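You operate a simulated robot arm through the tools that you are given. There is no shell and no other tool. Be economical: measure what you need, move in short steps, check, and stop when the job is done.

The job below is to be done with a simulated robot arm. You get a single attempt, and the scene is never put back.

JOB
Move the green caddy over to the empty bay and lock both catches.
Fine: the tower is unplugged and drained already; push it fully home before you lock it in.

Only the result counts: the job must be done as asked and must still hold three seconds after the hand-in. Knocking over, shifting, dropping, spilling or breaking anything else fails it.

ROBOT AND FRAMES
A 6-joint arm with a two-finger parallel gripper, fixed in place. Base frame: the origin is at the foot of the arm, x ahead of it, y to its left, z up; the work surface is at about z = 900. Units: mm, rad, N and s.
With the tool pointing down near the work surface it reaches from about 360 to 760 mm from the base axis. Its first joint turns from -1.152 to 1.152 rad. Payload 2.45 kg.
Tool frame: the origin (TCP) lies between the finger pads and is the grasp point; the fingertips stand 24 mm ahead of it; z points along the fingers, y is the line along which they close. The gripper opens to 68 mm. The fingers are 17 mm wide and 10 mm thick; the gripper's body (40 by 70 mm) begins 41 mm behind the TCP.
Orientation is that of the tool frame in the base frame, as a unit quaternion [x, y, z, w]. With the fingers straight down and closing along the base's y, the tool's x points along the base's -x, its y along +y and its z along -z.

CONTROLS
- The arm moves only by the tool step_arm. Its argument "plan" is a list of rows, each a list of 3 entries, a list of its own where there are three numbers: the shift along the tool's x, y, z in units of 30 mm (1.0 is 30 mm), then the turn, a rotation vector about the tool's x, y, z in units of 8 degrees (1.0 is 8 degrees), then the closure in counts, from 0 (fully open) to 255 (shut). In form: [[[x, y, z], [wx, wy, wz], fingers], ...]. A call has 1 to 12 rows; each row shifts and turns the commanded pose from where the row before left it, along the tool's axes as they then stand. A call with a number of a shift or a turn outside -1 to 1 is refused whole. Each row takes 0.2 s and may step no farther than 50 mm and 0.15 rad from the row before; otherwise, or with a gripper value out of range, the whole call is refused. A pose out of reach is approached as far as the arm can. The call stops where the force on the tool passes 40 N (or 10 N more than at its start, if that is more) or the arm is blocked; 0.2 s more then pass. The fingers move at their own pace (about 108 mm/s each) and stop on an object; they squeeze with about 28 N. The grip force told is the motor's: it shows also when the fingers shut on nothing. Time passes only in rows, and 0.2 s behind the last, so rows that do not move let the fingers close. The reply holds the time, the measured pose of the TCP, the force on the tool along the base axes, the opening and the grip force, in the units named above and with some noise, with the torque about the TCP (base axes, N m) and any sound that the robot's microphone picked up.
- Cameras (640 x 400 px; columns grow to the right, rows downward): "scene" is fixed at [168.8, 419.7, 1456.5]; the picture's right is [-0.72, -0.70, 0.00], its down [-0.45, 0.46, -0.76] and it looks along [0.53, -0.55, -0.65] (base axes); focal length 214 px, centre (320, 200). "wrist" rides on the gripper at [84, 11, -75] in the tool frame; the picture's right is [-0.13, 0.99, 0.00], its down [-0.60, -0.08, -0.79] and it looks along [-0.79, -0.10, 0.61] (tool axes); focal length 251 px, centre (320, 200). There is no depth. A picture from a camera that has moved, and an enlarged one, comes with that camera's place and axes in the base frame and with its lens.
- snapshot(camera): a new picture of that camera. It takes no simulated time.
- close_up(camera, box): a new picture of the part [left, top, right, bottom] of that camera's present view, enlarged. It takes no simulated time.
- sign_off(): hands the job in; it is judged then, once.

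Work in short steps. Places have to be worked out from the pictures, the camera data and where the tool is seen: move nearer, look again, correct. Check each grasp and each placing, and mend what went wrong. You have 120 turns and 84 pictures in all, those below and enlarged ones among them. Open the gripper and draw the arm clear of the work before you hand the job in, unless the task says otherwise; then end with one line.

The tools are called after ">>>" by a JSON object that holds its "name" and its "arguments". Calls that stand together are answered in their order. step_arm: Moves the arm, as the interface text tells. Its arguments: {"type":"object","properties":{"plan":{"type":"array","items":{"type":"array"}}},"required":["plan"]} The other tools are called the same way: snapshot (camera) takes a picture; close_up (camera, box) takes an enlarged picture of a part of a camera's view; sign_off () hands the job in.

At the start:

```text
time_s: 0.0
ee_pos: [372.4, 207.5, 1376.9]
ee_rot: [-0.001, 1.0, 0.001, 0.0]
ft_force: [-0.5, 0.1, -0.9]
ft_torque: [0.01, 0.0, -0.02]
finger_gap: 68.1
finger_force: 0.1
```

scene: 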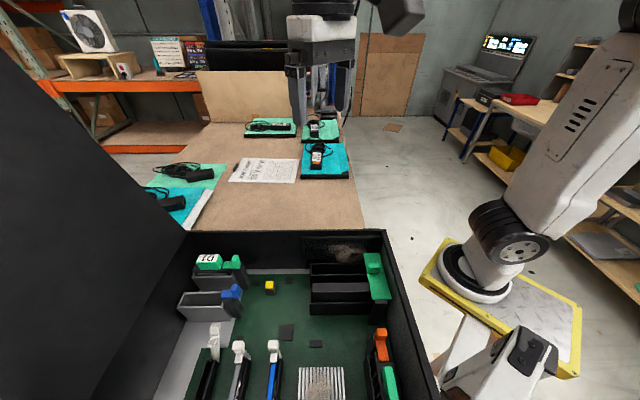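
wrist: 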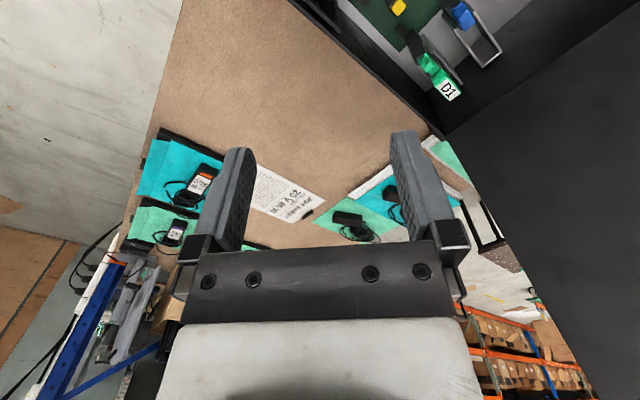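

The scene shows an open tower with bays and coloured catches; I need closer views to identify the caddy, the empty bay and the catches.

>>> {"name": "close_up", "arguments": {"camera": "scene", "box": [170, 230, 410, 400]}}

>>> {"name": "close_up", "arguments": {"camera": "scene", "box": [170, 240, 290, 320]}}

>>> {"name": "close_up", "arguments": {"camera": "scene", "box": [290, 230, 410, 320]}}

>>> {"name": "close_up", "arguments": {"camera": "scene", "box": [220, 140, 370, 190]}}

```text
2.35 times, centred on (290, 315) of scene
camera zoom: at [168.8, 419.7, 1456.5], right [-0.72, -0.7, 0.0], down [-0.45, 0.46, -0.76], along [0.53, -0.55, -0.65], focal length 505 px, centre (391, -71)
```

zoom: 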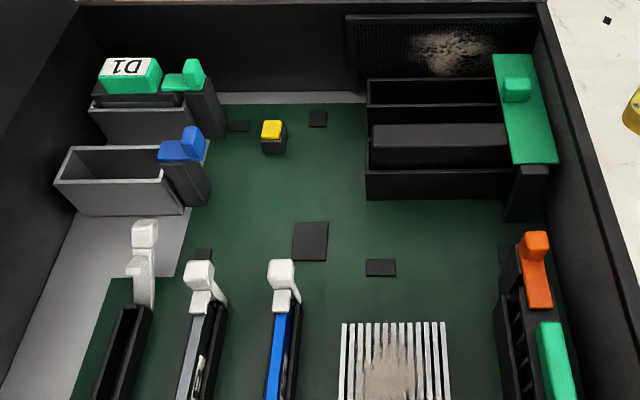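

```text
5.00 times, centred on (230, 280) of scene
camera zoom: at [168.8, 419.7, 1456.5], right [-0.72, -0.7, 0.0], down [-0.45, 0.46, -0.76], along [0.53, -0.55, -0.65], focal length 1072 px, centre (770, -200)
```

zoom: 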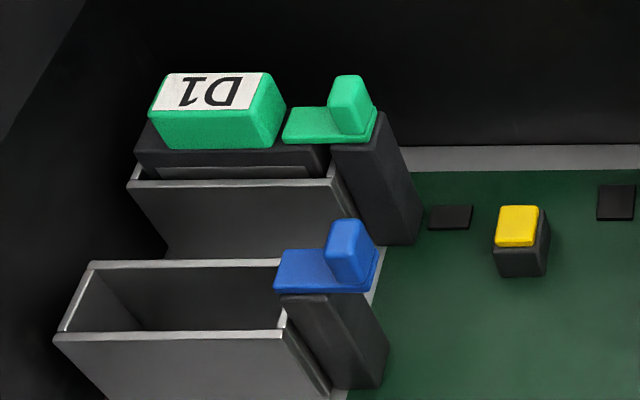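

```text
4.44 times, centred on (350, 275) of scene
camera zoom: at [168.8, 419.7, 1456.5], right [-0.72, -0.7, 0.0], down [-0.45, 0.46, -0.76], along [0.53, -0.55, -0.65], focal length 953 px, centre (187, -133)
```

zoom: 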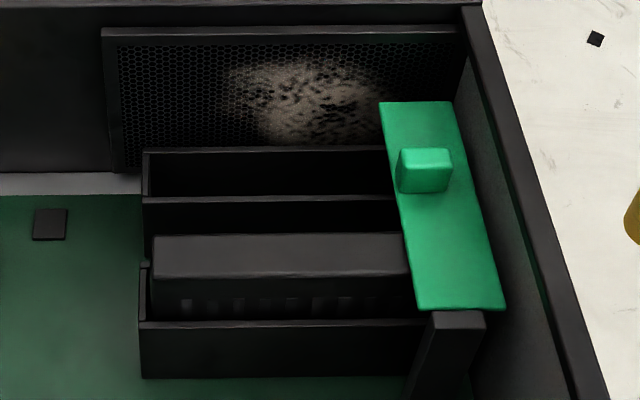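

```text
4.27 times, centred on (295, 165) of scene
camera zoom: at [168.8, 419.7, 1456.5], right [-0.72, -0.7, 0.0], down [-0.45, 0.46, -0.76], along [0.53, -0.55, -0.65], focal length 915 px, centre (427, 349)
```

zoom: 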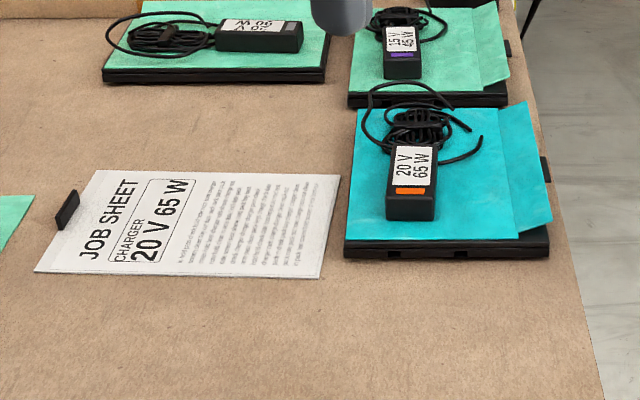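

The green caddy (D1) sits in the far bay at roughly (577, 393) with a green catch. The empty bay in front has a blue catch, and the tower appears yawed about 45°. I'll yaw the tool 45° to align with the bays, then lower part way to look.

>>> {"name": "step_arm", "arguments": {"plan": [[[0, 0, 0], [0, 0, -1], 0], [[0, 0, 0], [0, 0, -1], 0], [[0, 0, 0], [0, 0, -1], 0], [[0, 0, 0], [0, 0, -1], 0], [[0, 0, 0], [0, 0, -1], 0], [[0, 0, 0], [0, 0, -0.625], 0], [[-0.3, 0.35, 0.8], [0, 0, 0], 0], [[-0.3, 0.35, 0.8], [0, 0, 0], 0], [[-0.3, 0.35, 0.8], [0, 0, 0], 0], [[-0.3, 0.35, 0.8], [0, 0, 0], 0], [[-0.2, 0.23, 0.8], [0, 0, 0], 0]]}}

>>> {"name": "snapshot", "arguments": {"camera": "wrist"}}

```text
time_s: 2.4
ee_pos: [369.0, 270.5, 1254.5]
ee_rot: [-0.384, 0.923, 0.001, 0.001]
ft_force: [-0.2, 0.1, 0.1]
ft_torque: [0.02, 0.01, 0.0]
finger_gap: 67.7
finger_force: 0.1
```

```text
77 pictures are left
camera wrist: at [300.3, 219.8, 1330.5], right [-0.61, 0.79, 0.0], down [0.48, 0.37, 0.79], along [0.63, 0.49, -0.61], focal length 251 px, centre (320, 200)
```

wrist: 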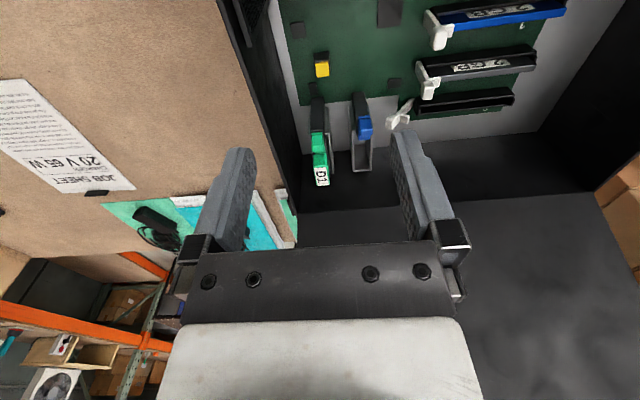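

The view is aligned with the bays. I'll enlarge that region.

>>> {"name": "close_up", "arguments": {"camera": "wrist", "box": [290, 80, 410, 200]}}

```text
3.33 times, centred on (350, 140) of wrist
camera zoom: at [300.3, 219.8, 1330.5], right [-0.61, 0.79, 0.0], down [0.48, 0.37, 0.79], along [0.63, 0.49, -0.61], focal length 838 px, centre (220, 400)
```

zoom: 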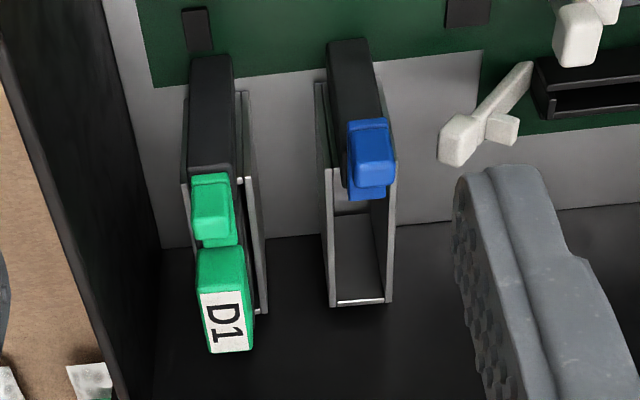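

Triangulating: the D1 block top is about (518, 392, 1073), the empty bay rim about z 1028, and the tower wall top about 1100. I'll lower and approach for a detailed look at the catches.

>>> {"name": "step_arm", "arguments": {"plan": [[[0, 0.1, 0.9], [0, 0, 0], 0], [[0, 0.1, 0.9], [0, 0, 0], 0], [[-0.3, 0.1, 0.9], [0, 0, 0], 0], [[-0.3, 0.1, 0.8], [0, 0, 0], 0], [[-0.3, 0.1, 0.6], [0, 0, 0], 0]]}}

>>> {"name": "snapshot", "arguments": {"camera": "wrist"}}

```text
time_s: 3.6
ee_pos: [376.2, 303.1, 1134.2]
ee_rot: [-0.383, 0.924, 0.001, 0.001]
ft_force: [0.1, 0.1, -0.3]
ft_torque: [-0.04, -0.03, -0.02]
finger_gap: 68.0
finger_force: 0.0
```

```text
75 pictures are left
camera wrist: at [308.2, 250.7, 1208.9], right [-0.61, 0.79, 0.0], down [0.48, 0.37, 0.79], along [0.63, 0.49, -0.61], focal length 251 px, centre (320, 200)
```

wrist: 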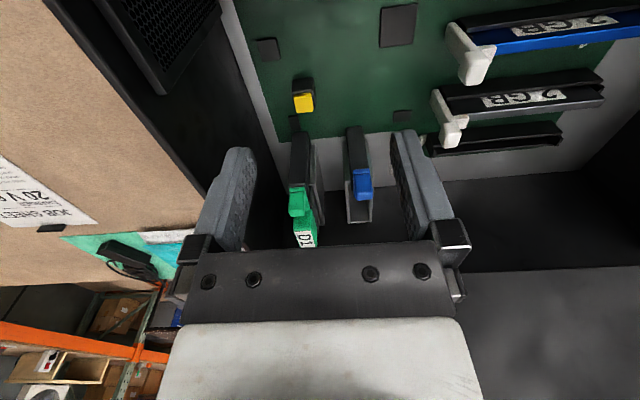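

>>> {"name": "close_up", "arguments": {"camera": "wrist", "box": [275, 120, 395, 250]}}

```text
3.08 times, centred on (335, 185) of wrist
camera zoom: at [308.2, 250.7, 1208.9], right [-0.61, 0.79, 0.0], down [0.48, 0.37, 0.79], along [0.63, 0.49, -0.61], focal length 774 px, centre (274, 246)
```

zoom: 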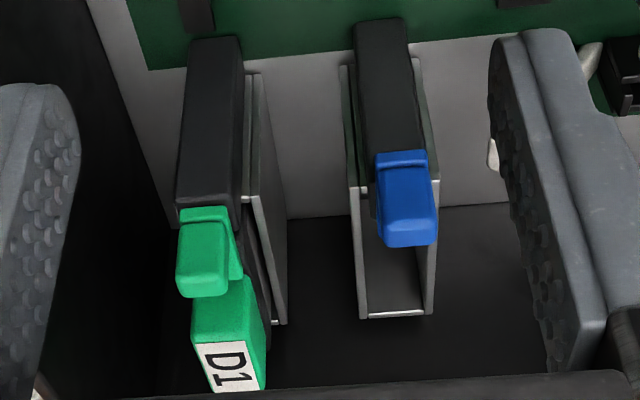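

I'd like a near top-down view to understand how each catch engages. I'll shift forward about 105 mm and tilt the hand 32° so the camera looks down.

>>> {"name": "step_arm", "arguments": {"plan": [[[-0.9, 0, -0.2], [0, 0, 0], 0], [[-0.9, 0, -0.2], [0, 0, 0], 0], [[-0.9, 0, 0], [0, 0, 0], 0], [[-0.8, 0, 0], [0, 0, 0], 0], [[0, 0, 0], [0, 1, 0], 0], [[0, 0, 0], [0, 1, 0], 0], [[0, 0, 0], [0, 1, 0], 0], [[0, 0, 0], [0, 1, 0], 0]]}}

>>> {"name": "snapshot", "arguments": {"camera": "wrist"}}

```text
time_s: 5.4
ee_pos: [449.4, 375.6, 1145.9]
ee_rot: [-0.368, 0.888, -0.105, -0.255]
ft_force: [-0.1, 0.6, -0.3]
ft_torque: [-0.02, -0.01, -0.01]
finger_gap: 67.9
finger_force: 0.0
```

```text
73 pictures are left
camera wrist: at [419.1, 361.1, 1254.8], right [-0.62, 0.78, -0.07], down [0.71, 0.6, 0.35], along [0.31, 0.17, -0.93], focal length 251 px, centre (320, 200)
```

wrist: 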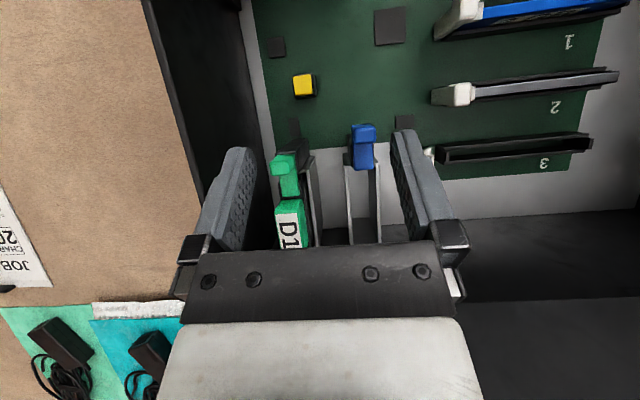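

>>> {"name": "close_up", "arguments": {"camera": "wrist", "box": [260, 110, 390, 250]}}

```text
2.86 times, centred on (325, 180) of wrist
camera zoom: at [419.1, 361.1, 1254.8], right [-0.62, 0.78, -0.07], down [0.71, 0.6, 0.35], along [0.31, 0.17, -0.93], focal length 718 px, centre (306, 257)
```

zoom: 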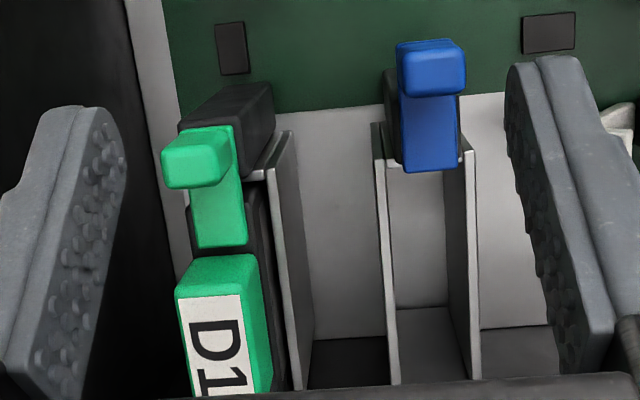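

The top view makes it clear that these are sliding catches. Green's knob, about (477, 354, 1075), is slid out over the caddy (locked). Blue's, about (420, 385, 1073), is retracted (open), and the travel is about 18 mm. I'll untilt and hover above the green knob.

>>> {"name": "step_arm", "arguments": {"plan": [[[0, 0, 0], [0, -1, 0], 100], [[0, 0, 0], [0, -1, 0], 100], [[0, 0, 0], [0, -1, 0], 100], [[0, 0, 0], [0, -1, 0], 100], [[-0.07, -0.58, 0], [0, 0, 0], 100], [[-0.07, -0.58, 0], [0, 0, 0], 100], [[0, 0, 0.9], [0, 0, 0], 100], [[0, 0, 0], [0, 0, 0], 100]]}}

>>> {"name": "snapshot", "arguments": {"camera": "wrist"}}

>>> {"name": "close_up", "arguments": {"camera": "scene", "box": [170, 210, 310, 330]}}

```text
time_s: 7.2
ee_pos: [477.2, 355.4, 1118.5]
ee_rot: [-0.383, 0.924, 0.001, 0.001]
ft_force: [-0.2, 1.0, 0.3]
ft_torque: [0.01, 0.0, -0.03]
finger_gap: 41.4
finger_force: 0.0
```

```text
71 pictures are left
camera wrist: at [409.3, 304.3, 1193.2], right [-0.61, 0.79, 0.0], down [0.48, 0.37, 0.79], along [0.63, 0.49, -0.61], focal length 251 px, centre (320, 200)
```

wrist: 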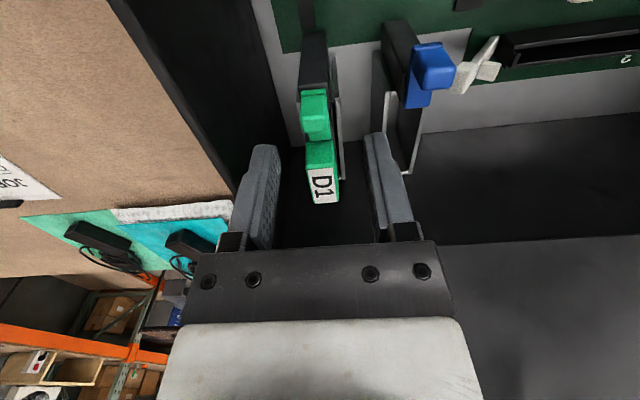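

```text
3.33 times, centred on (240, 270) of scene
camera zoom: at [168.8, 419.7, 1456.5], right [-0.72, -0.7, 0.0], down [-0.45, 0.46, -0.76], along [0.53, -0.55, -0.65], focal length 715 px, centre (587, -33)
```

zoom: 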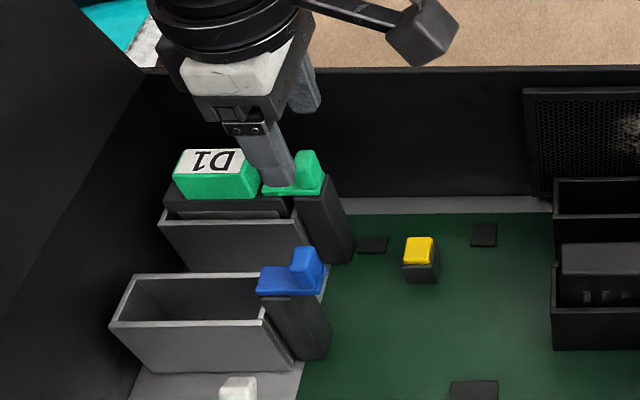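

The projection check matches: the fingers straddle the green knob and are centred on it. I'll descend to TCP z 1084 and close on it gently.

>>> {"name": "step_arm", "arguments": {"plan": [[[0, 0.05, 0.6], [0, 0, 0], 100], [[0, 0, 0.55], [0, 0, 0], 100], [[0, 0, 0], [0, 0, 0], 100]]}}

>>> {"name": "close_up", "arguments": {"camera": "scene", "box": [200, 230, 290, 300]}}

>>> {"name": "close_up", "arguments": {"camera": "wrist", "box": [230, 60, 430, 240]}}

```text
time_s: 8.0
ee_pos: [476.3, 355.4, 1084.7]
ee_rot: [-0.384, 0.924, 0.001, 0.001]
ft_force: [0.7, 0.1, 0.9]
ft_torque: [0.0, -0.01, -0.04]
finger_gap: 41.2
finger_force: 0.0
```

```text
5.71 times, centred on (245, 265) of scene
camera zoom: at [168.8, 419.7, 1456.5], right [-0.72, -0.7, 0.0], down [-0.45, 0.46, -0.76], along [0.53, -0.55, -0.65], focal length 1226 px, centre (749, -171)
```

zoom: 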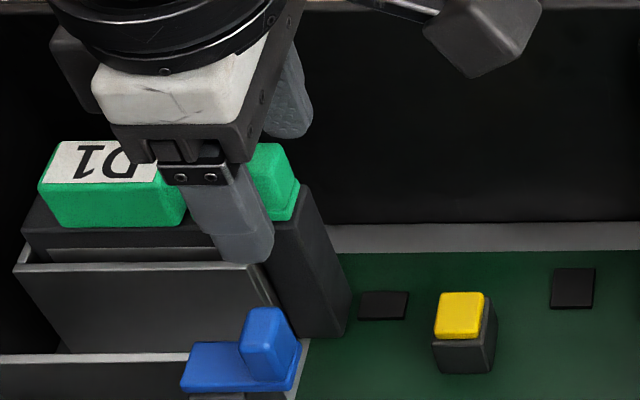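

```text
2.22 times, centred on (330, 150) of wrist
camera zoom: at [408.6, 305.2, 1159.4], right [-0.61, 0.79, 0.0], down [0.48, 0.37, 0.79], along [0.63, 0.49, -0.61], focal length 559 px, centre (298, 311)
```

zoom: 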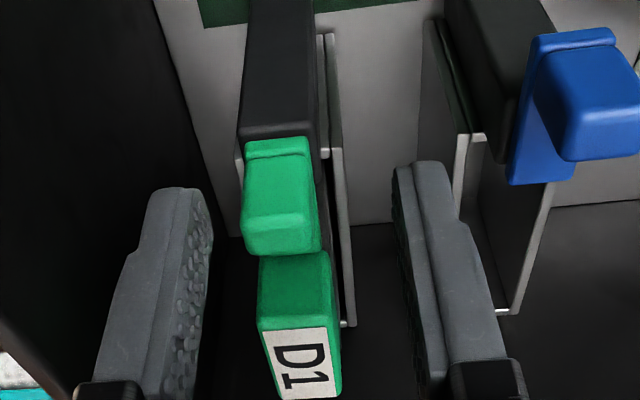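

The fingers are either side of the knob, clear of the D1 block. Closing.

>>> {"name": "step_arm", "arguments": {"plan": [[[0, 0, 0], [0, 0, 0], 255], [[0, 0, 0], [0, 0, 0], 255], [[0, 0, 0], [0, 0, 0], 255]]}}

>>> {"name": "close_up", "arguments": {"camera": "wrist", "box": [230, 60, 430, 240]}}

```text
time_s: 8.8
ee_pos: [480.2, 353.8, 1083.5]
ee_rot: [-0.383, 0.924, -0.001, 0.001]
ft_force: [24.3, -25.0, 0.0]
ft_torque: [-0.36, -0.46, -0.09]
finger_gap: 14.9
finger_force: 27.6
```

```text
2.22 times, centred on (330, 150) of wrist
camera zoom: at [411.5, 302.2, 1159.3], right [-0.61, 0.79, 0.0], down [0.48, 0.37, 0.79], along [0.63, 0.48, -0.61], focal length 559 px, centre (298, 311)
```

zoom: 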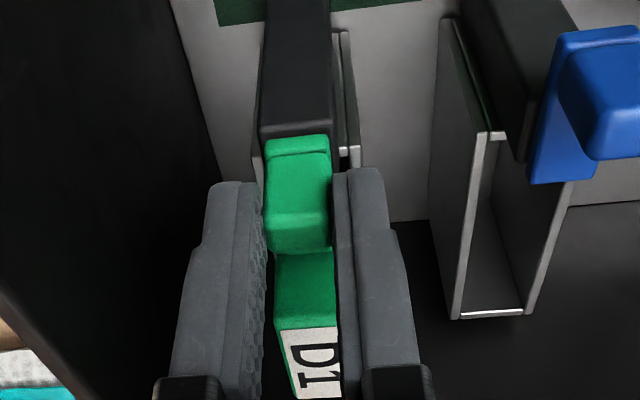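

The knob is gripped (15 mm), but there's about 34 N of side load because it sits about 4 mm further toward -v. I'll relieve that, then pull along tool +x.

>>> {"name": "step_arm", "arguments": {"plan": [[[0, -0.15, 0], [0, 0, 0], 255], [[0, 0, 0], [0, 0, 0], 255]]}}

```text
time_s: 9.4
ee_pos: [479.3, 352.9, 1084.8]
ee_rot: [-0.383, 0.924, 0.001, 0.0]
ft_force: [10.3, -9.5, -0.3]
ft_torque: [-0.16, -0.24, -0.03]
finger_gap: 15.0
finger_force: 28.3
```

>>> {"name": "step_arm", "arguments": {"plan": [[[0, -0.05, 0], [0, 0, 0], 255], [[0.2, 0, 0], [0, 0, 0], 255], [[0.2, 0, 0], [0, 0, 0], 255], [[0.2, 0, 0], [0, 0, 0], 255]]}}

```text
time_s: 10.4
ee_pos: [468.0, 339.8, 1084.1]
ee_rot: [-0.384, 0.924, 0.001, 0.0]
ft_force: [-2.1, 5.4, -0.5]
ft_torque: [-0.11, 0.23, 0.03]
finger_gap: 14.6
finger_force: 28.2
```

The tool moved 17 mm with little force. I'll check whether the catch moved with it.

>>> {"name": "close_up", "arguments": {"camera": "wrist", "box": [230, 60, 430, 240]}}

```text
2.22 times, centred on (330, 150) of wrist
camera zoom: at [399.5, 288.7, 1159.7], right [-0.61, 0.79, 0.0], down [0.48, 0.37, 0.79], along [0.63, 0.49, -0.61], focal length 559 px, centre (298, 311)
```

zoom: 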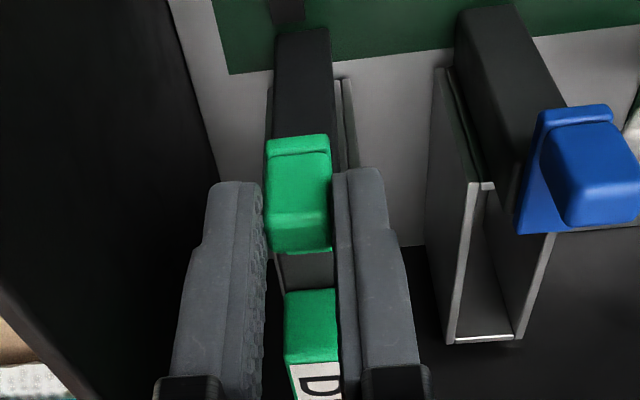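

The catch slid with the gripper. I'll pull a bit further to reach the end stop.

>>> {"name": "step_arm", "arguments": {"plan": [[[0.1, 0, 0], [0, 0, 0], 255], [[0.1, 0, 0], [0, 0, 0], 255]]}}

```text
time_s: 11.0
ee_pos: [463.1, 335.9, 1085.4]
ee_rot: [-0.383, 0.924, 0.003, 0.005]
ft_force: [4.8, 20.2, 0.8]
ft_torque: [0.48, -0.18, 0.02]
finger_gap: 14.7
finger_force: 27.9
```

The end stop was reached (about 20 N). I'll open, rise, and view from above.

>>> {"name": "step_arm", "arguments": {"plan": [[[0, 0, 0], [0, 0, 0], 100], [[0, 0, 0], [0, 0, 0], 100], [[0, 0, -0.9], [0, 0, 0], 100], [[0, 0, -0.9], [0, 0, 0], 100], [[-0.3, 0.5, 0], [0, 1, 0], 0], [[0, 0.5, 0], [0, 1, 0], 0], [[0, 0, 0], [0, 1, 0], 0], [[0, 0, 0], [0, 1, 0], 0]]}}

>>> {"name": "close_up", "arguments": {"camera": "wrist", "box": [240, 90, 410, 250]}}

>>> {"name": "close_up", "arguments": {"camera": "scene", "box": [170, 230, 290, 320]}}

```text
time_s: 12.8
ee_pos: [448.4, 362.1, 1138.3]
ee_rot: [-0.368, 0.888, -0.105, -0.255]
ft_force: [0.1, 0.3, 0.4]
ft_torque: [0.0, -0.02, 0.01]
finger_gap: 67.9
finger_force: 0.1
```

```text
2.50 times, centred on (325, 170) of wrist
camera zoom: at [418.2, 348.3, 1246.8], right [-0.62, 0.78, -0.07], down [0.71, 0.6, 0.35], along [0.31, 0.17, -0.93], focal length 629 px, centre (308, 275)
```

zoom: 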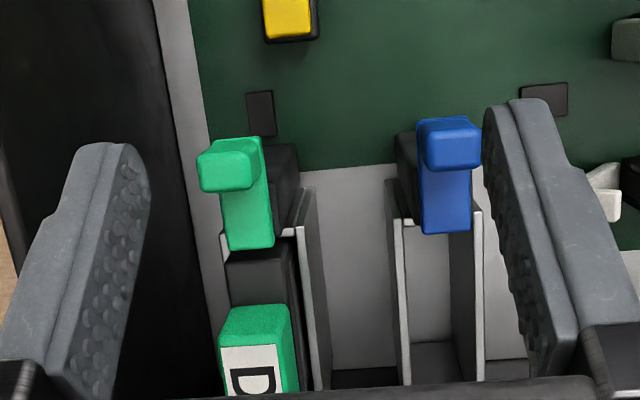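

```text
4.44 times, centred on (230, 275) of scene
camera zoom: at [168.8, 419.7, 1456.5], right [-0.72, -0.7, 0.0], down [-0.45, 0.46, -0.76], along [0.53, -0.55, -0.65], focal length 953 px, centre (720, -133)
```

zoom: 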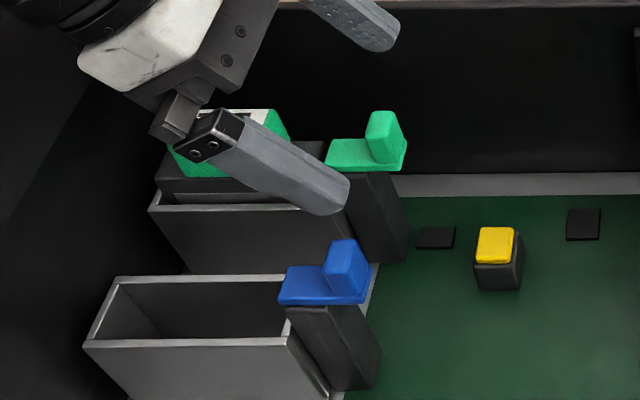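

Both catches are retracted now. I'll untilt and hover over the D1 block, at about w=636, v=-89 in the tower axes.

>>> {"name": "step_arm", "arguments": {"plan": [[[0, 0, 0], [0, -1, 0], 100], [[0, 0, 0], [0, -1, 0], 100], [[0, 0, 0], [0, -1, 0], 100], [[0, 0, 0], [0, -1, 0], 100], [[-0.7, -0.31, 0], [0, 0, 0], 100], [[-0.7, -0.31, 0], [0, 0, 0], 100], [[-0.7, -0.31, 0.4], [0, 0, 0], 100], [[0, 0, 0.2], [0, 0, 0], 100]]}}

>>> {"name": "close_up", "arguments": {"camera": "scene", "box": [130, 180, 290, 320]}}

>>> {"name": "snapshot", "arguments": {"camera": "wrist"}}

```text
time_s: 14.6
ee_pos: [514.3, 386.3, 1122.0]
ee_rot: [-0.384, 0.923, 0.001, 0.0]
ft_force: [0.2, 0.2, -0.1]
ft_torque: [0.01, 0.04, -0.02]
finger_gap: 41.2
finger_force: 0.0
```

```text
2.86 times, centred on (210, 250) of scene
camera zoom: at [168.8, 419.7, 1456.5], right [-0.72, -0.7, 0.0], down [-0.45, 0.46, -0.76], along [0.53, -0.55, -0.65], focal length 613 px, centre (634, 57)
```

zoom: 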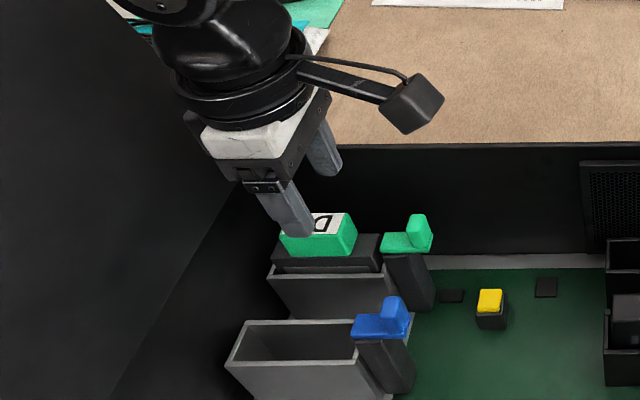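

```text
62 pictures are left
camera wrist: at [445.8, 335.0, 1197.0], right [-0.61, 0.79, 0.0], down [0.48, 0.37, 0.79], along [0.63, 0.49, -0.61], focal length 251 px, centre (320, 200)
```

wrist: 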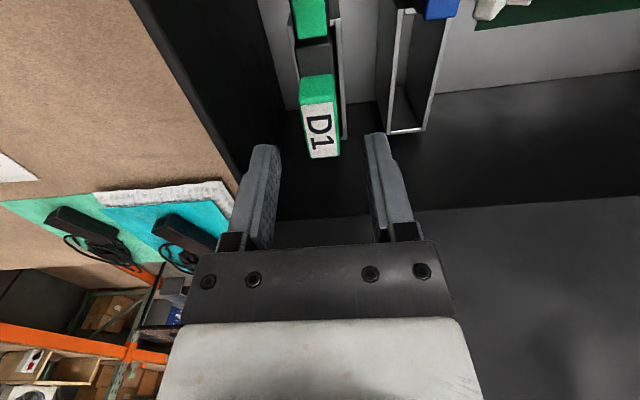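

Well centred and clear of the door panel. I'll descend to TCP z about 1081 and close.

>>> {"name": "step_arm", "arguments": {"plan": [[[0, 0, 0.7], [0, 0, 0], 100], [[0, 0, 0.65], [0, 0, 0], 100], [[0, 0, 0], [0, 0, 0], 100], [[0, 0, 0], [0, 0, 0], 255], [[0, 0, 0], [0, 0, 0], 255], [[0, 0, 0], [0, 0, 0], 255]]}}

>>> {"name": "close_up", "arguments": {"camera": "scene", "box": [170, 220, 290, 320]}}

```text
time_s: 16.0
ee_pos: [513.8, 386.0, 1082.6]
ee_rot: [-0.384, 0.923, 0.002, 0.0]
ft_force: [1.7, -0.8, 0.3]
ft_torque: [0.02, -0.14, -0.04]
finger_gap: 21.5
finger_force: 27.9
```

```text
4.00 times, centred on (230, 270) of scene
camera zoom: at [168.8, 419.7, 1456.5], right [-0.72, -0.7, 0.0], down [-0.45, 0.46, -0.76], along [0.53, -0.55, -0.65], focal length 858 px, centre (680, -80)
```

zoom: 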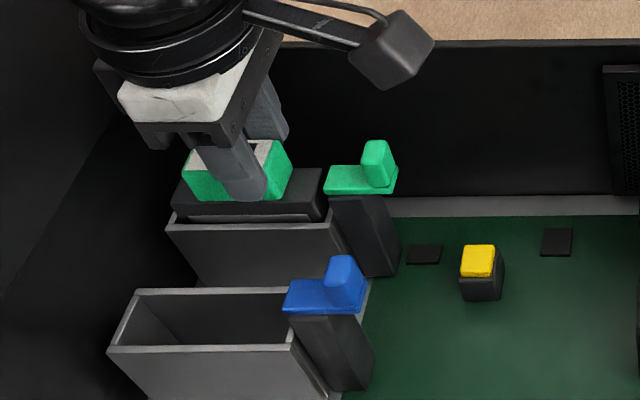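

Gripped at 21.5 mm, well centred. I'll lift gently.

>>> {"name": "step_arm", "arguments": {"plan": [[[0, 0, -0.2], [0, 0, 0], 255], [[0, 0, -0.3], [0, 0, 0], 255], [[0, 0, -0.3], [0, 0, 0], 255]]}}

>>> {"name": "close_up", "arguments": {"camera": "scene", "box": [170, 220, 290, 320]}}

```text
time_s: 16.8
ee_pos: [513.0, 386.5, 1103.3]
ee_rot: [-0.384, 0.923, 0.001, 0.002]
ft_force: [0.4, -0.1, -3.0]
ft_torque: [-0.02, 0.07, 0.02]
finger_gap: 21.8
finger_force: 27.9
```

```text
4.00 times, centred on (230, 270) of scene
camera zoom: at [168.8, 419.7, 1456.5], right [-0.72, -0.7, 0.0], down [-0.45, 0.46, -0.76], along [0.53, -0.55, -0.65], focal length 858 px, centre (680, -80)
```

zoom: 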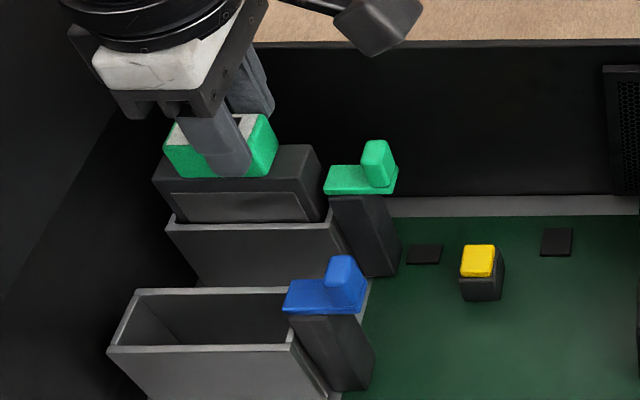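

It comes out freely (about 3 N). I'll lift until it clears the rim.

>>> {"name": "step_arm", "arguments": {"plan": [[[0, 0, -0.6], [0, 0, 0], 255], [[0, 0, -0.8], [0, 0, 0], 255], [[0, 0, -0.8], [0, 0, 0], 255], [[0, 0, -0.8], [0, 0, 0], 255]]}}

>>> {"name": "close_up", "arguments": {"camera": "scene", "box": [130, 180, 290, 320]}}

>>> {"name": "snapshot", "arguments": {"camera": "wrist"}}

```text
time_s: 17.8
ee_pos: [512.9, 386.7, 1194.9]
ee_rot: [-0.384, 0.923, 0.002, 0.0]
ft_force: [1.0, -0.1, -1.7]
ft_torque: [-0.05, 0.02, -0.01]
finger_gap: 21.7
finger_force: 27.8
```

```text
2.86 times, centred on (210, 250) of scene
camera zoom: at [168.8, 419.7, 1456.5], right [-0.72, -0.7, 0.0], down [-0.45, 0.46, -0.76], along [0.53, -0.55, -0.65], focal length 613 px, centre (634, 57)
```

zoom: 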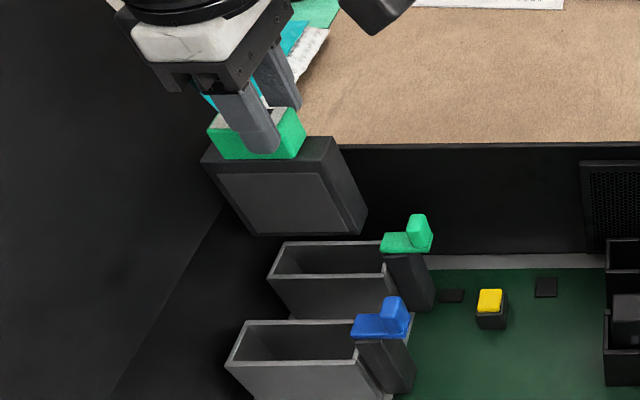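

```text
58 pictures are left
camera wrist: at [445.2, 334.8, 1270.8], right [-0.61, 0.79, 0.0], down [0.48, 0.37, 0.79], along [0.63, 0.49, -0.61], focal length 251 px, centre (320, 200)
```

wrist: 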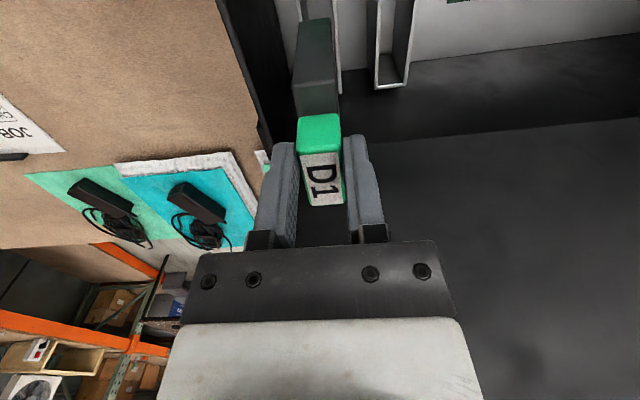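

The caddy is fully out. The bay spacing measures about 64 mm along tool y, so I'll move across and check the alignment.

>>> {"name": "step_arm", "arguments": {"plan": [[[0, 0.711, 0], [0, 0, 0], 255], [[0, 0.711, 0], [0, 0, 0], 255], [[0, 0.711, 0], [0, 0, 0], 255], [[0, 0, 0.8], [0, 0, 0], 255], [[0, 0, 0.8], [0, 0, 0], 255], [[0, 0, 0], [0, 0, 0], 255]]}}

>>> {"name": "close_up", "arguments": {"camera": "scene", "box": [150, 220, 290, 330]}}

>>> {"name": "close_up", "arguments": {"camera": "wrist", "box": [220, 0, 420, 210]}}

```text
time_s: 19.2
ee_pos: [466.9, 431.3, 1146.0]
ee_rot: [-0.384, 0.923, 0.001, 0.001]
ft_force: [-0.3, 0.3, -1.8]
ft_torque: [0.03, 0.03, -0.01]
finger_gap: 21.6
finger_force: 28.0
```

```text
3.64 times, centred on (220, 275) of scene
camera zoom: at [168.8, 419.7, 1456.5], right [-0.72, -0.7, 0.0], down [-0.45, 0.46, -0.76], along [0.53, -0.55, -0.65], focal length 780 px, centre (684, -73)
```

zoom: 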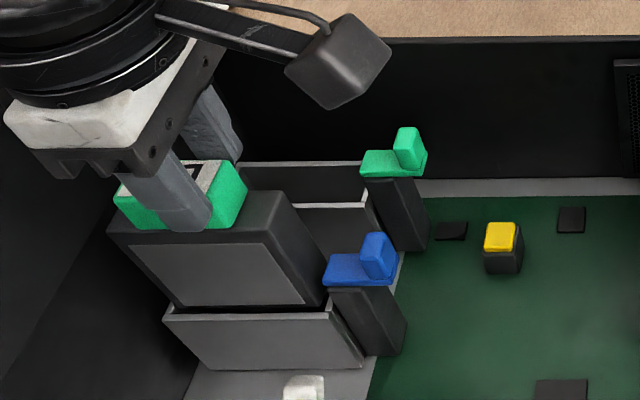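

```text
1.90 times, centred on (320, 105) of wrist
camera zoom: at [400.6, 380.7, 1221.6], right [-0.61, 0.79, 0.0], down [0.48, 0.37, 0.79], along [0.63, 0.49, -0.61], focal length 479 px, centre (320, 381)
```

zoom: 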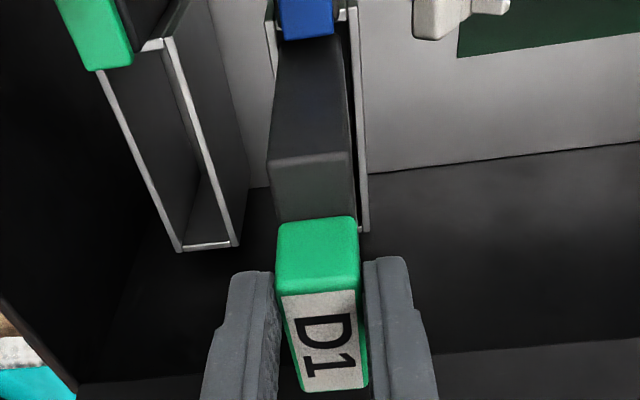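

Looks aligned. I'll descend to just above the rim and recheck.

>>> {"name": "step_arm", "arguments": {"plan": [[[0, 0, 0.5], [0, 0, 0], 255], [[0, 0, 0], [0, 0, 0], 255]]}}

>>> {"name": "close_up", "arguments": {"camera": "scene", "box": [160, 250, 270, 330]}}

>>> {"name": "close_up", "arguments": {"camera": "wrist", "box": [260, 0, 380, 130]}}

```text
time_s: 19.8
ee_pos: [467.1, 433.1, 1131.8]
ee_rot: [-0.383, 0.924, 0.001, 0.0]
ft_force: [-0.2, -0.2, -2.2]
ft_torque: [-0.01, 0.05, 0.0]
finger_gap: 21.8
finger_force: 28.0
```

```text
5.00 times, centred on (215, 290) of scene
camera zoom: at [168.8, 419.7, 1456.5], right [-0.72, -0.7, 0.0], down [-0.45, 0.46, -0.76], along [0.53, -0.55, -0.65], focal length 1072 px, centre (845, -250)
```

zoom: 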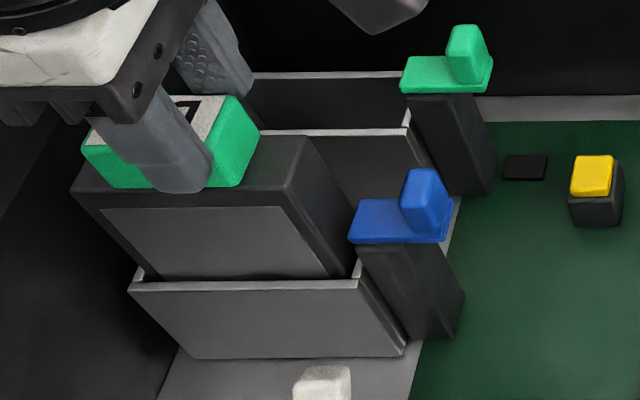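

```text
3.08 times, centred on (320, 65) of wrist
camera zoom: at [399.9, 381.0, 1207.1], right [-0.61, 0.79, 0.0], down [0.48, 0.37, 0.79], along [0.63, 0.49, -0.61], focal length 774 px, centre (320, 615)
```

zoom: 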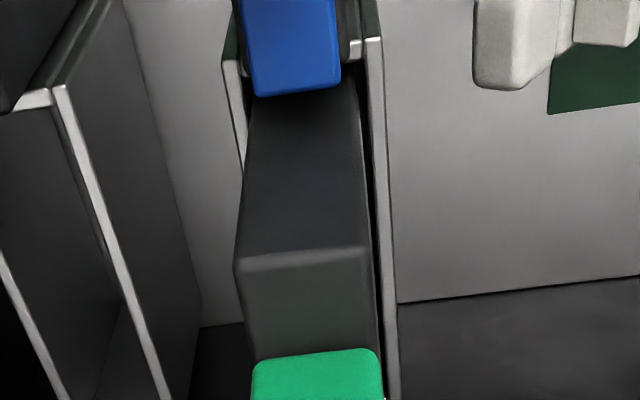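

The bottom is entering the mouth with no contact force. Lowering in small steps while watching forces.

>>> {"name": "step_arm", "arguments": {"plan": [[[0, 0, 0.2], [0, 0, 0], 255], [[0, 0, 0.2], [0, 0, 0], 255], [[0, 0, 0.2], [0, 0, 0], 255]]}}

```text
time_s: 20.6
ee_pos: [466.6, 432.5, 1114.3]
ee_rot: [-0.384, 0.923, 0.001, 0.001]
ft_force: [0.7, 1.0, -1.6]
ft_torque: [-0.04, 0.03, 0.0]
finger_gap: 21.5
finger_force: 27.6
```

>>> {"name": "step_arm", "arguments": {"plan": [[[0, 0, 0.25], [0, 0, 0], 255], [[0, 0, 0.25], [0, 0, 0], 255], [[0, 0, 0.2], [0, 0, 0], 255]]}}

>>> {"name": "close_up", "arguments": {"camera": "scene", "box": [160, 250, 270, 330]}}

```text
time_s: 21.4
ee_pos: [467.7, 432.7, 1091.2]
ee_rot: [-0.383, 0.924, 0.001, 0.001]
ft_force: [0.0, -0.4, -2.3]
ft_torque: [-0.02, 0.03, -0.02]
finger_gap: 21.6
finger_force: 28.8
```

```text
5.00 times, centred on (215, 290) of scene
camera zoom: at [168.8, 419.7, 1456.5], right [-0.72, -0.7, 0.0], down [-0.45, 0.46, -0.76], along [0.53, -0.55, -0.65], focal length 1072 px, centre (845, -250)
```

zoom: 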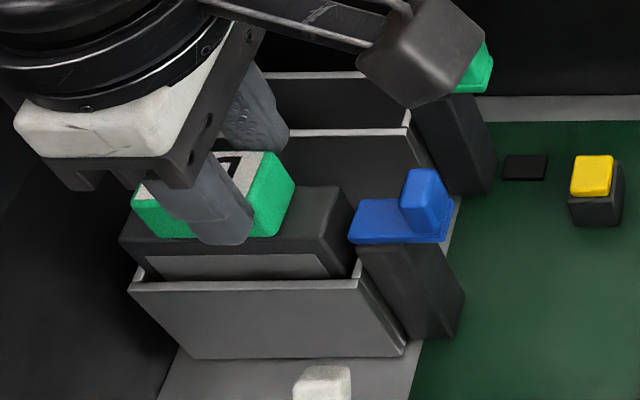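

Sliding in freely. About 9 mm to go to the old seated height of 1082.6; I'll continue and press home.

>>> {"name": "step_arm", "arguments": {"plan": [[[0, 0, 0.15], [0, 0, 0], 255], [[0, 0, 0.15], [0, 0, 0], 255], [[0, 0, 0.1], [0, 0, 0], 255]]}}

```text
time_s: 22.2
ee_pos: [468.8, 432.2, 1081.3]
ee_rot: [-0.383, 0.924, 0.001, 0.001]
ft_force: [-1.8, -1.6, 6.5]
ft_torque: [-0.33, 0.29, 0.02]
finger_gap: 21.7
finger_force: 28.0
```

Contact begins at 1081. I'll press a bit more to be sure it bottoms.

>>> {"name": "step_arm", "arguments": {"plan": [[[0, 0, 0.1], [0, 0, 0], 255], [[0, 0, 0.1], [0, 0, 0], 255]]}}

>>> {"name": "close_up", "arguments": {"camera": "scene", "box": [160, 250, 270, 330]}}

```text
time_s: 22.8
ee_pos: [468.4, 432.4, 1076.2]
ee_rot: [-0.383, 0.924, 0.003, 0.004]
ft_force: [2.2, 1.3, 20.7]
ft_torque: [0.0, -0.18, 0.06]
finger_gap: 21.8
finger_force: 28.0
```

```text
5.00 times, centred on (215, 290) of scene
camera zoom: at [168.5, 419.4, 1456.6], right [-0.72, -0.7, 0.0], down [-0.45, 0.46, -0.76], along [0.53, -0.55, -0.65], focal length 1072 px, centre (845, -250)
```

zoom: 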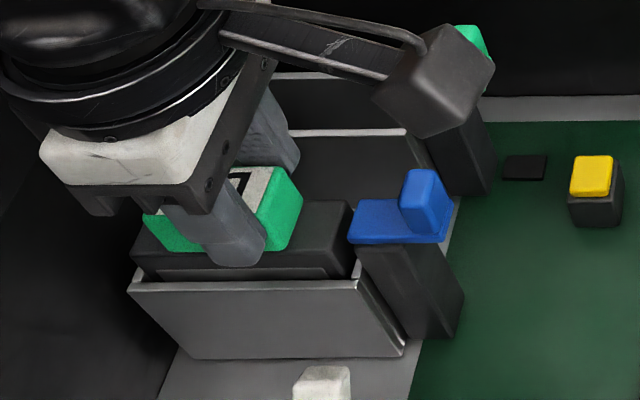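

Still moving: 20 N at z 1076. I'll press further until it's firmly stopped.

>>> {"name": "step_arm", "arguments": {"plan": [[[0, 0, 0.1], [0, 0, 0], 255], [[0, 0, 0.1], [0, 0, 0], 255], [[0, 0, 0.1], [0, 0, 0], 255]]}}

>>> {"name": "close_up", "arguments": {"camera": "scene", "box": [160, 250, 270, 330]}}

```text
time_s: 23.5
ee_pos: [468.5, 433.6, 1072.8]
ee_rot: [-0.383, 0.924, 0.004, 0.003]
ft_force: [-1.7, -1.2, 4.8]
ft_torque: [-0.19, 0.36, -0.05]
finger_gap: 21.8
finger_force: 28.0
stopped in row 3: the force on the tool passed its limit at 42 N (the readings are from after the stop); the commanded pose is now the measured one
```

```text
5.00 times, centred on (215, 290) of scene
camera zoom: at [168.6, 419.6, 1456.5], right [-0.72, -0.7, 0.0], down [-0.45, 0.46, -0.76], along [0.53, -0.55, -0.65], focal length 1072 px, centre (845, -250)
```

zoom: 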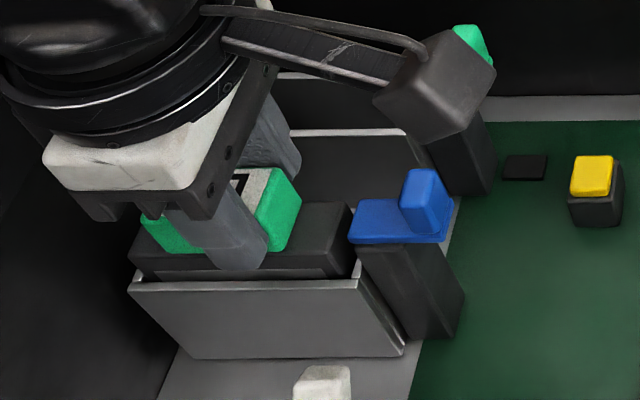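

Hard stop at 42 N. I'll release, lift off and inspect the seating.

>>> {"name": "step_arm", "arguments": {"plan": [[[0, 0, 0], [0, 0, 0], 100], [[0, 0, 0], [0, 0, 0], 100], [[0, 0, -0.8], [0, 0, 0], 100], [[0, 0, -0.8], [0, 0, 0], 100], [[0, 0, -0.8], [0, 0, 0], 100], [[0.8, 0, 0], [0, 0, 0], 100], [[0.8, 0, 0], [0, 0, 0], 100], [[0.8, 0, 0], [0, 0, 0], 100], [[0.8, 0, 0], [0, 0, 0], 100]]}}

>>> {"name": "close_up", "arguments": {"camera": "scene", "box": [160, 240, 280, 330]}}

>>> {"name": "close_up", "arguments": {"camera": "wrist", "box": [240, 80, 420, 250]}}

```text
time_s: 25.5
ee_pos: [399.3, 364.6, 1144.3]
ee_rot: [-0.383, 0.924, 0.004, 0.003]
ft_force: [1.0, 0.4, 0.4]
ft_torque: [0.0, 0.01, 0.0]
finger_gap: 41.2
finger_force: 0.0
```

```text
4.44 times, centred on (220, 285) of scene
camera zoom: at [168.8, 419.7, 1456.5], right [-0.72, -0.7, 0.0], down [-0.45, 0.46, -0.76], along [0.53, -0.55, -0.65], focal length 953 px, centre (764, -178)
```

zoom: 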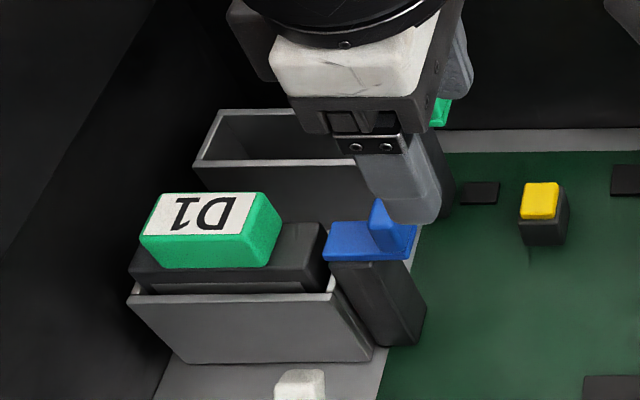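

```text
2.35 times, centred on (330, 165) of wrist
camera zoom: at [330.6, 313.1, 1219.3], right [-0.61, 0.79, 0.0], down [0.48, 0.37, 0.8], along [0.63, 0.49, -0.6], focal length 592 px, centre (296, 282)
```

zoom: 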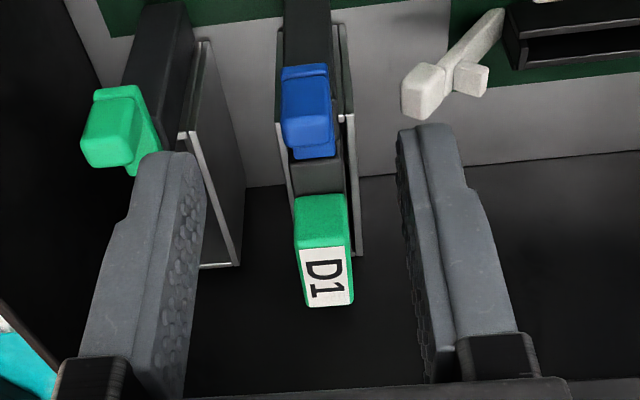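

The block top is now at z about 1074, the same as when originally seated, and the body/rim relation matches. Now the blue catch: hover over its knob at about w=567, v=-26.

>>> {"name": "step_arm", "arguments": {"plan": [[[-0.9, -0.04, 0], [0, 0, 0], 100], [[0, 0, 0.8], [0, 0, 0], 100], [[0, 0, 0.4], [0, 0, 0], 100], [[0, 0, 0], [0, 0, 0], 100]]}}

>>> {"name": "close_up", "arguments": {"camera": "scene", "box": [180, 240, 280, 320]}}

>>> {"name": "close_up", "arguments": {"camera": "wrist", "box": [230, 60, 430, 240]}}

```text
time_s: 26.5
ee_pos: [420.6, 384.8, 1108.3]
ee_rot: [-0.384, 0.923, 0.003, 0.005]
ft_force: [-0.2, -0.1, 0.1]
ft_torque: [0.04, 0.01, -0.03]
finger_gap: 41.3
finger_force: 0.1
```

```text
5.00 times, centred on (230, 280) of scene
camera zoom: at [168.8, 419.7, 1456.5], right [-0.72, -0.7, 0.0], down [-0.45, 0.46, -0.76], along [0.53, -0.55, -0.65], focal length 1072 px, centre (770, -200)
```

zoom: 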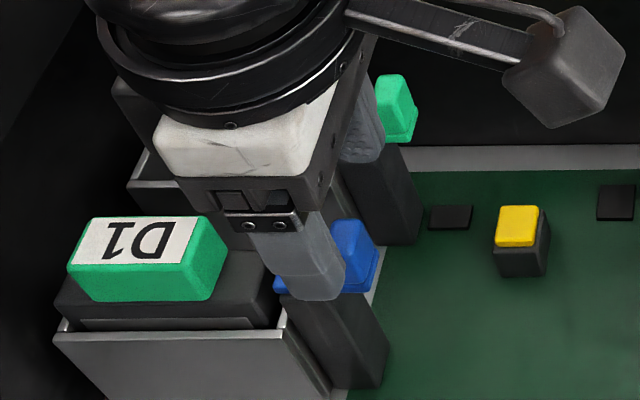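

```text
2.22 times, centred on (330, 150) of wrist
camera zoom: at [352.2, 332.8, 1183.7], right [-0.61, 0.79, 0.0], down [0.48, 0.36, 0.8], along [0.63, 0.49, -0.6], focal length 559 px, centre (298, 311)
```

zoom: 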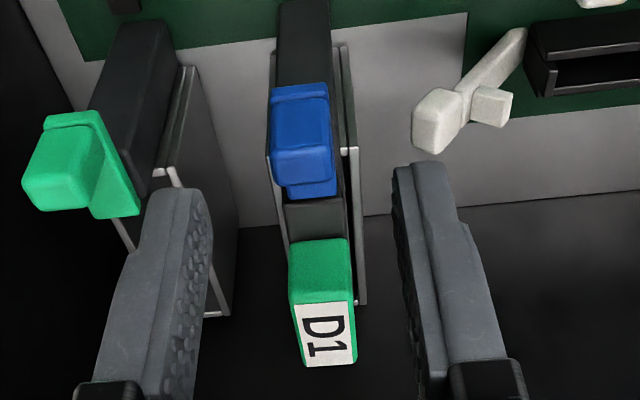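

Centred. Descend and grip the blue knob.

>>> {"name": "step_arm", "arguments": {"plan": [[[0, 0, 0.8], [0, 0, 0], 100], [[0, 0, 0], [0, 0, 0], 100], [[0, 0, 0], [0, 0, 0], 255], [[0, 0, 0], [0, 0, 0], 255], [[0, 0, 0], [0, 0, 0], 255]]}}

```text
time_s: 27.7
ee_pos: [419.9, 383.0, 1083.1]
ee_rot: [-0.384, 0.923, 0.004, 0.003]
ft_force: [-4.0, 3.2, -0.4]
ft_torque: [0.18, -0.15, 0.01]
finger_gap: 14.5
finger_force: 27.9
```

Gripped with low side load. Slide it toward the caddy (tool -x), about 20 mm.

>>> {"name": "step_arm", "arguments": {"plan": [[[-0.2, 0, 0], [0, 0, 0], 255], [[-0.2, 0, 0], [0, 0, 0], 255], [[-0.15, 0, 0], [0, 0, 0], 255]]}}

>>> {"name": "close_up", "arguments": {"camera": "wrist", "box": [230, 60, 430, 240]}}

```text
time_s: 28.5
ee_pos: [431.6, 396.7, 1083.8]
ee_rot: [-0.384, 0.923, 0.003, 0.003]
ft_force: [-4.6, 7.2, -0.2]
ft_torque: [-0.18, 0.29, 0.06]
finger_gap: 14.9
finger_force: 27.8
```

```text
2.22 times, centred on (330, 150) of wrist
camera zoom: at [363.4, 344.4, 1158.9], right [-0.61, 0.79, 0.0], down [0.48, 0.37, 0.8], along [0.63, 0.49, -0.6], focal length 559 px, centre (298, 311)
```

zoom: 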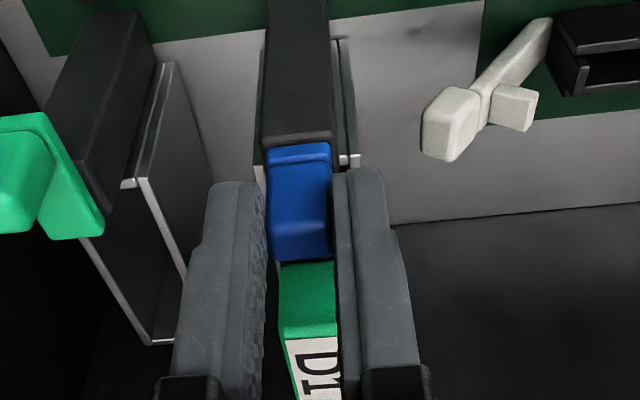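

Slid 17 mm. Continue to the end stop.

>>> {"name": "step_arm", "arguments": {"plan": [[[-0.1, 0, 0], [0, 0, 0], 255], [[-0.1, 0, 0], [0, 0, 0], 255]]}}

```text
time_s: 29.1
ee_pos: [433.9, 398.8, 1083.5]
ee_rot: [-0.383, 0.924, 0.003, 0.002]
ft_force: [-22.5, -2.7, 2.2]
ft_torque: [-0.28, 0.61, 0.08]
finger_gap: 14.9
finger_force: 28.1
```

End stop reached at w≈589, which matches the original locked position. Release, rise, and go over to the green knob.

>>> {"name": "step_arm", "arguments": {"plan": [[[0, 0, 0], [0, 0, 0], 100], [[0, 0, 0], [0, 0, 0], 100], [[0, 0, -0.8], [0, 0, 0], 100], [[0, 0, -0.6], [0, 0, 0], 100], [[0.35, -0.7, 0], [0, 0, 0], 100], [[0.35, -0.7, 0], [0, 0, 0], 100], [[0.1, -0.75, 0], [0, 0, 0], 100], [[0, 0, 0.5], [0, 0, 0], 100], [[0, 0, 0], [0, 0, 0], 100]]}}

>>> {"name": "close_up", "arguments": {"camera": "scene", "box": [170, 230, 290, 320]}}

>>> {"name": "close_up", "arguments": {"camera": "wrist", "box": [230, 60, 430, 240]}}

```text
time_s: 31.1
ee_pos: [464.4, 335.4, 1110.6]
ee_rot: [-0.384, 0.923, 0.003, 0.003]
ft_force: [0.1, 0.7, 0.2]
ft_torque: [0.01, -0.03, 0.0]
finger_gap: 41.0
finger_force: 0.2
```

```text
4.44 times, centred on (230, 275) of scene
camera zoom: at [168.8, 419.7, 1456.5], right [-0.72, -0.7, 0.0], down [-0.45, 0.46, -0.76], along [0.53, -0.55, -0.65], focal length 953 px, centre (720, -133)
```

zoom: 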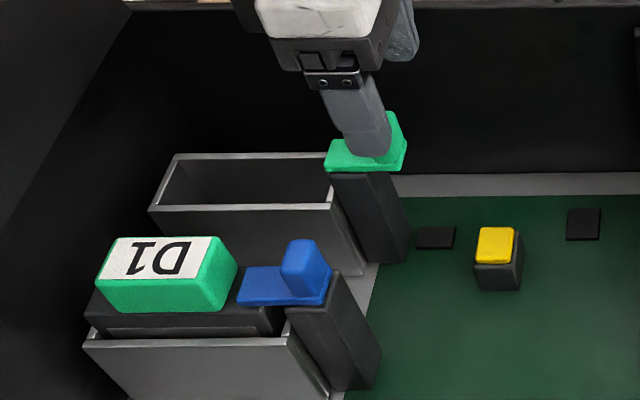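

```text
2.22 times, centred on (330, 150) of wrist
camera zoom: at [397.0, 283.6, 1185.6], right [-0.61, 0.79, 0.0], down [0.48, 0.36, 0.8], along [0.63, 0.49, -0.6], focal length 559 px, centre (298, 311)
```

zoom: 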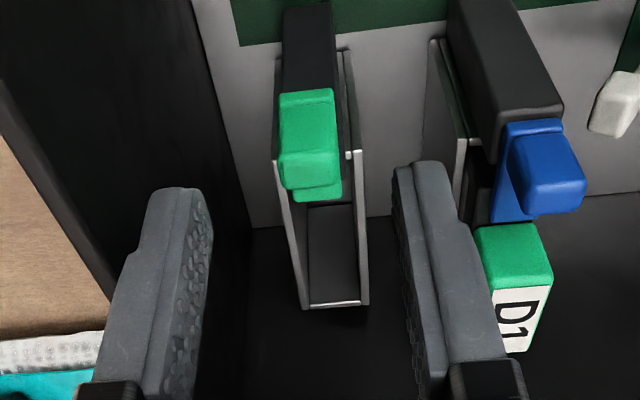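

Blue is now locked over D1. Descend on the green knob and grip.

>>> {"name": "step_arm", "arguments": {"plan": [[[-0.05, 0.05, 0.85], [0, 0, 0], 100], [[0, 0, 0], [0, 0, 0], 100], [[0, 0, 0], [0, 0, 0], 255], [[0, 0, 0], [0, 0, 0], 255], [[0, 0, 0], [0, 0, 0], 255]]}}

```text
time_s: 32.3
ee_pos: [465.1, 339.5, 1085.9]
ee_rot: [-0.383, 0.924, 0.003, 0.004]
ft_force: [-0.6, 0.1, -0.6]
ft_torque: [0.16, -0.17, 0.02]
finger_gap: 14.8
finger_force: 27.7
```

>>> {"name": "step_arm", "arguments": {"plan": [[[-0.2, 0, 0], [0, 0, 0], 255], [[-0.2, 0, 0], [0, 0, 0], 255], [[-0.2, 0, 0], [0, 0, 0], 255], [[-0.1, 0, 0], [0, 0, 0], 255], [[-0.1, 0, 0], [0, 0, 0], 255]]}}

```text
time_s: 33.5
ee_pos: [481.7, 355.1, 1084.4]
ee_rot: [-0.384, 0.924, 0.002, 0.001]
ft_force: [-12.5, -14.1, 7.8]
ft_torque: [-0.36, 0.3, 0.01]
finger_gap: 15.1
finger_force: 27.4
```

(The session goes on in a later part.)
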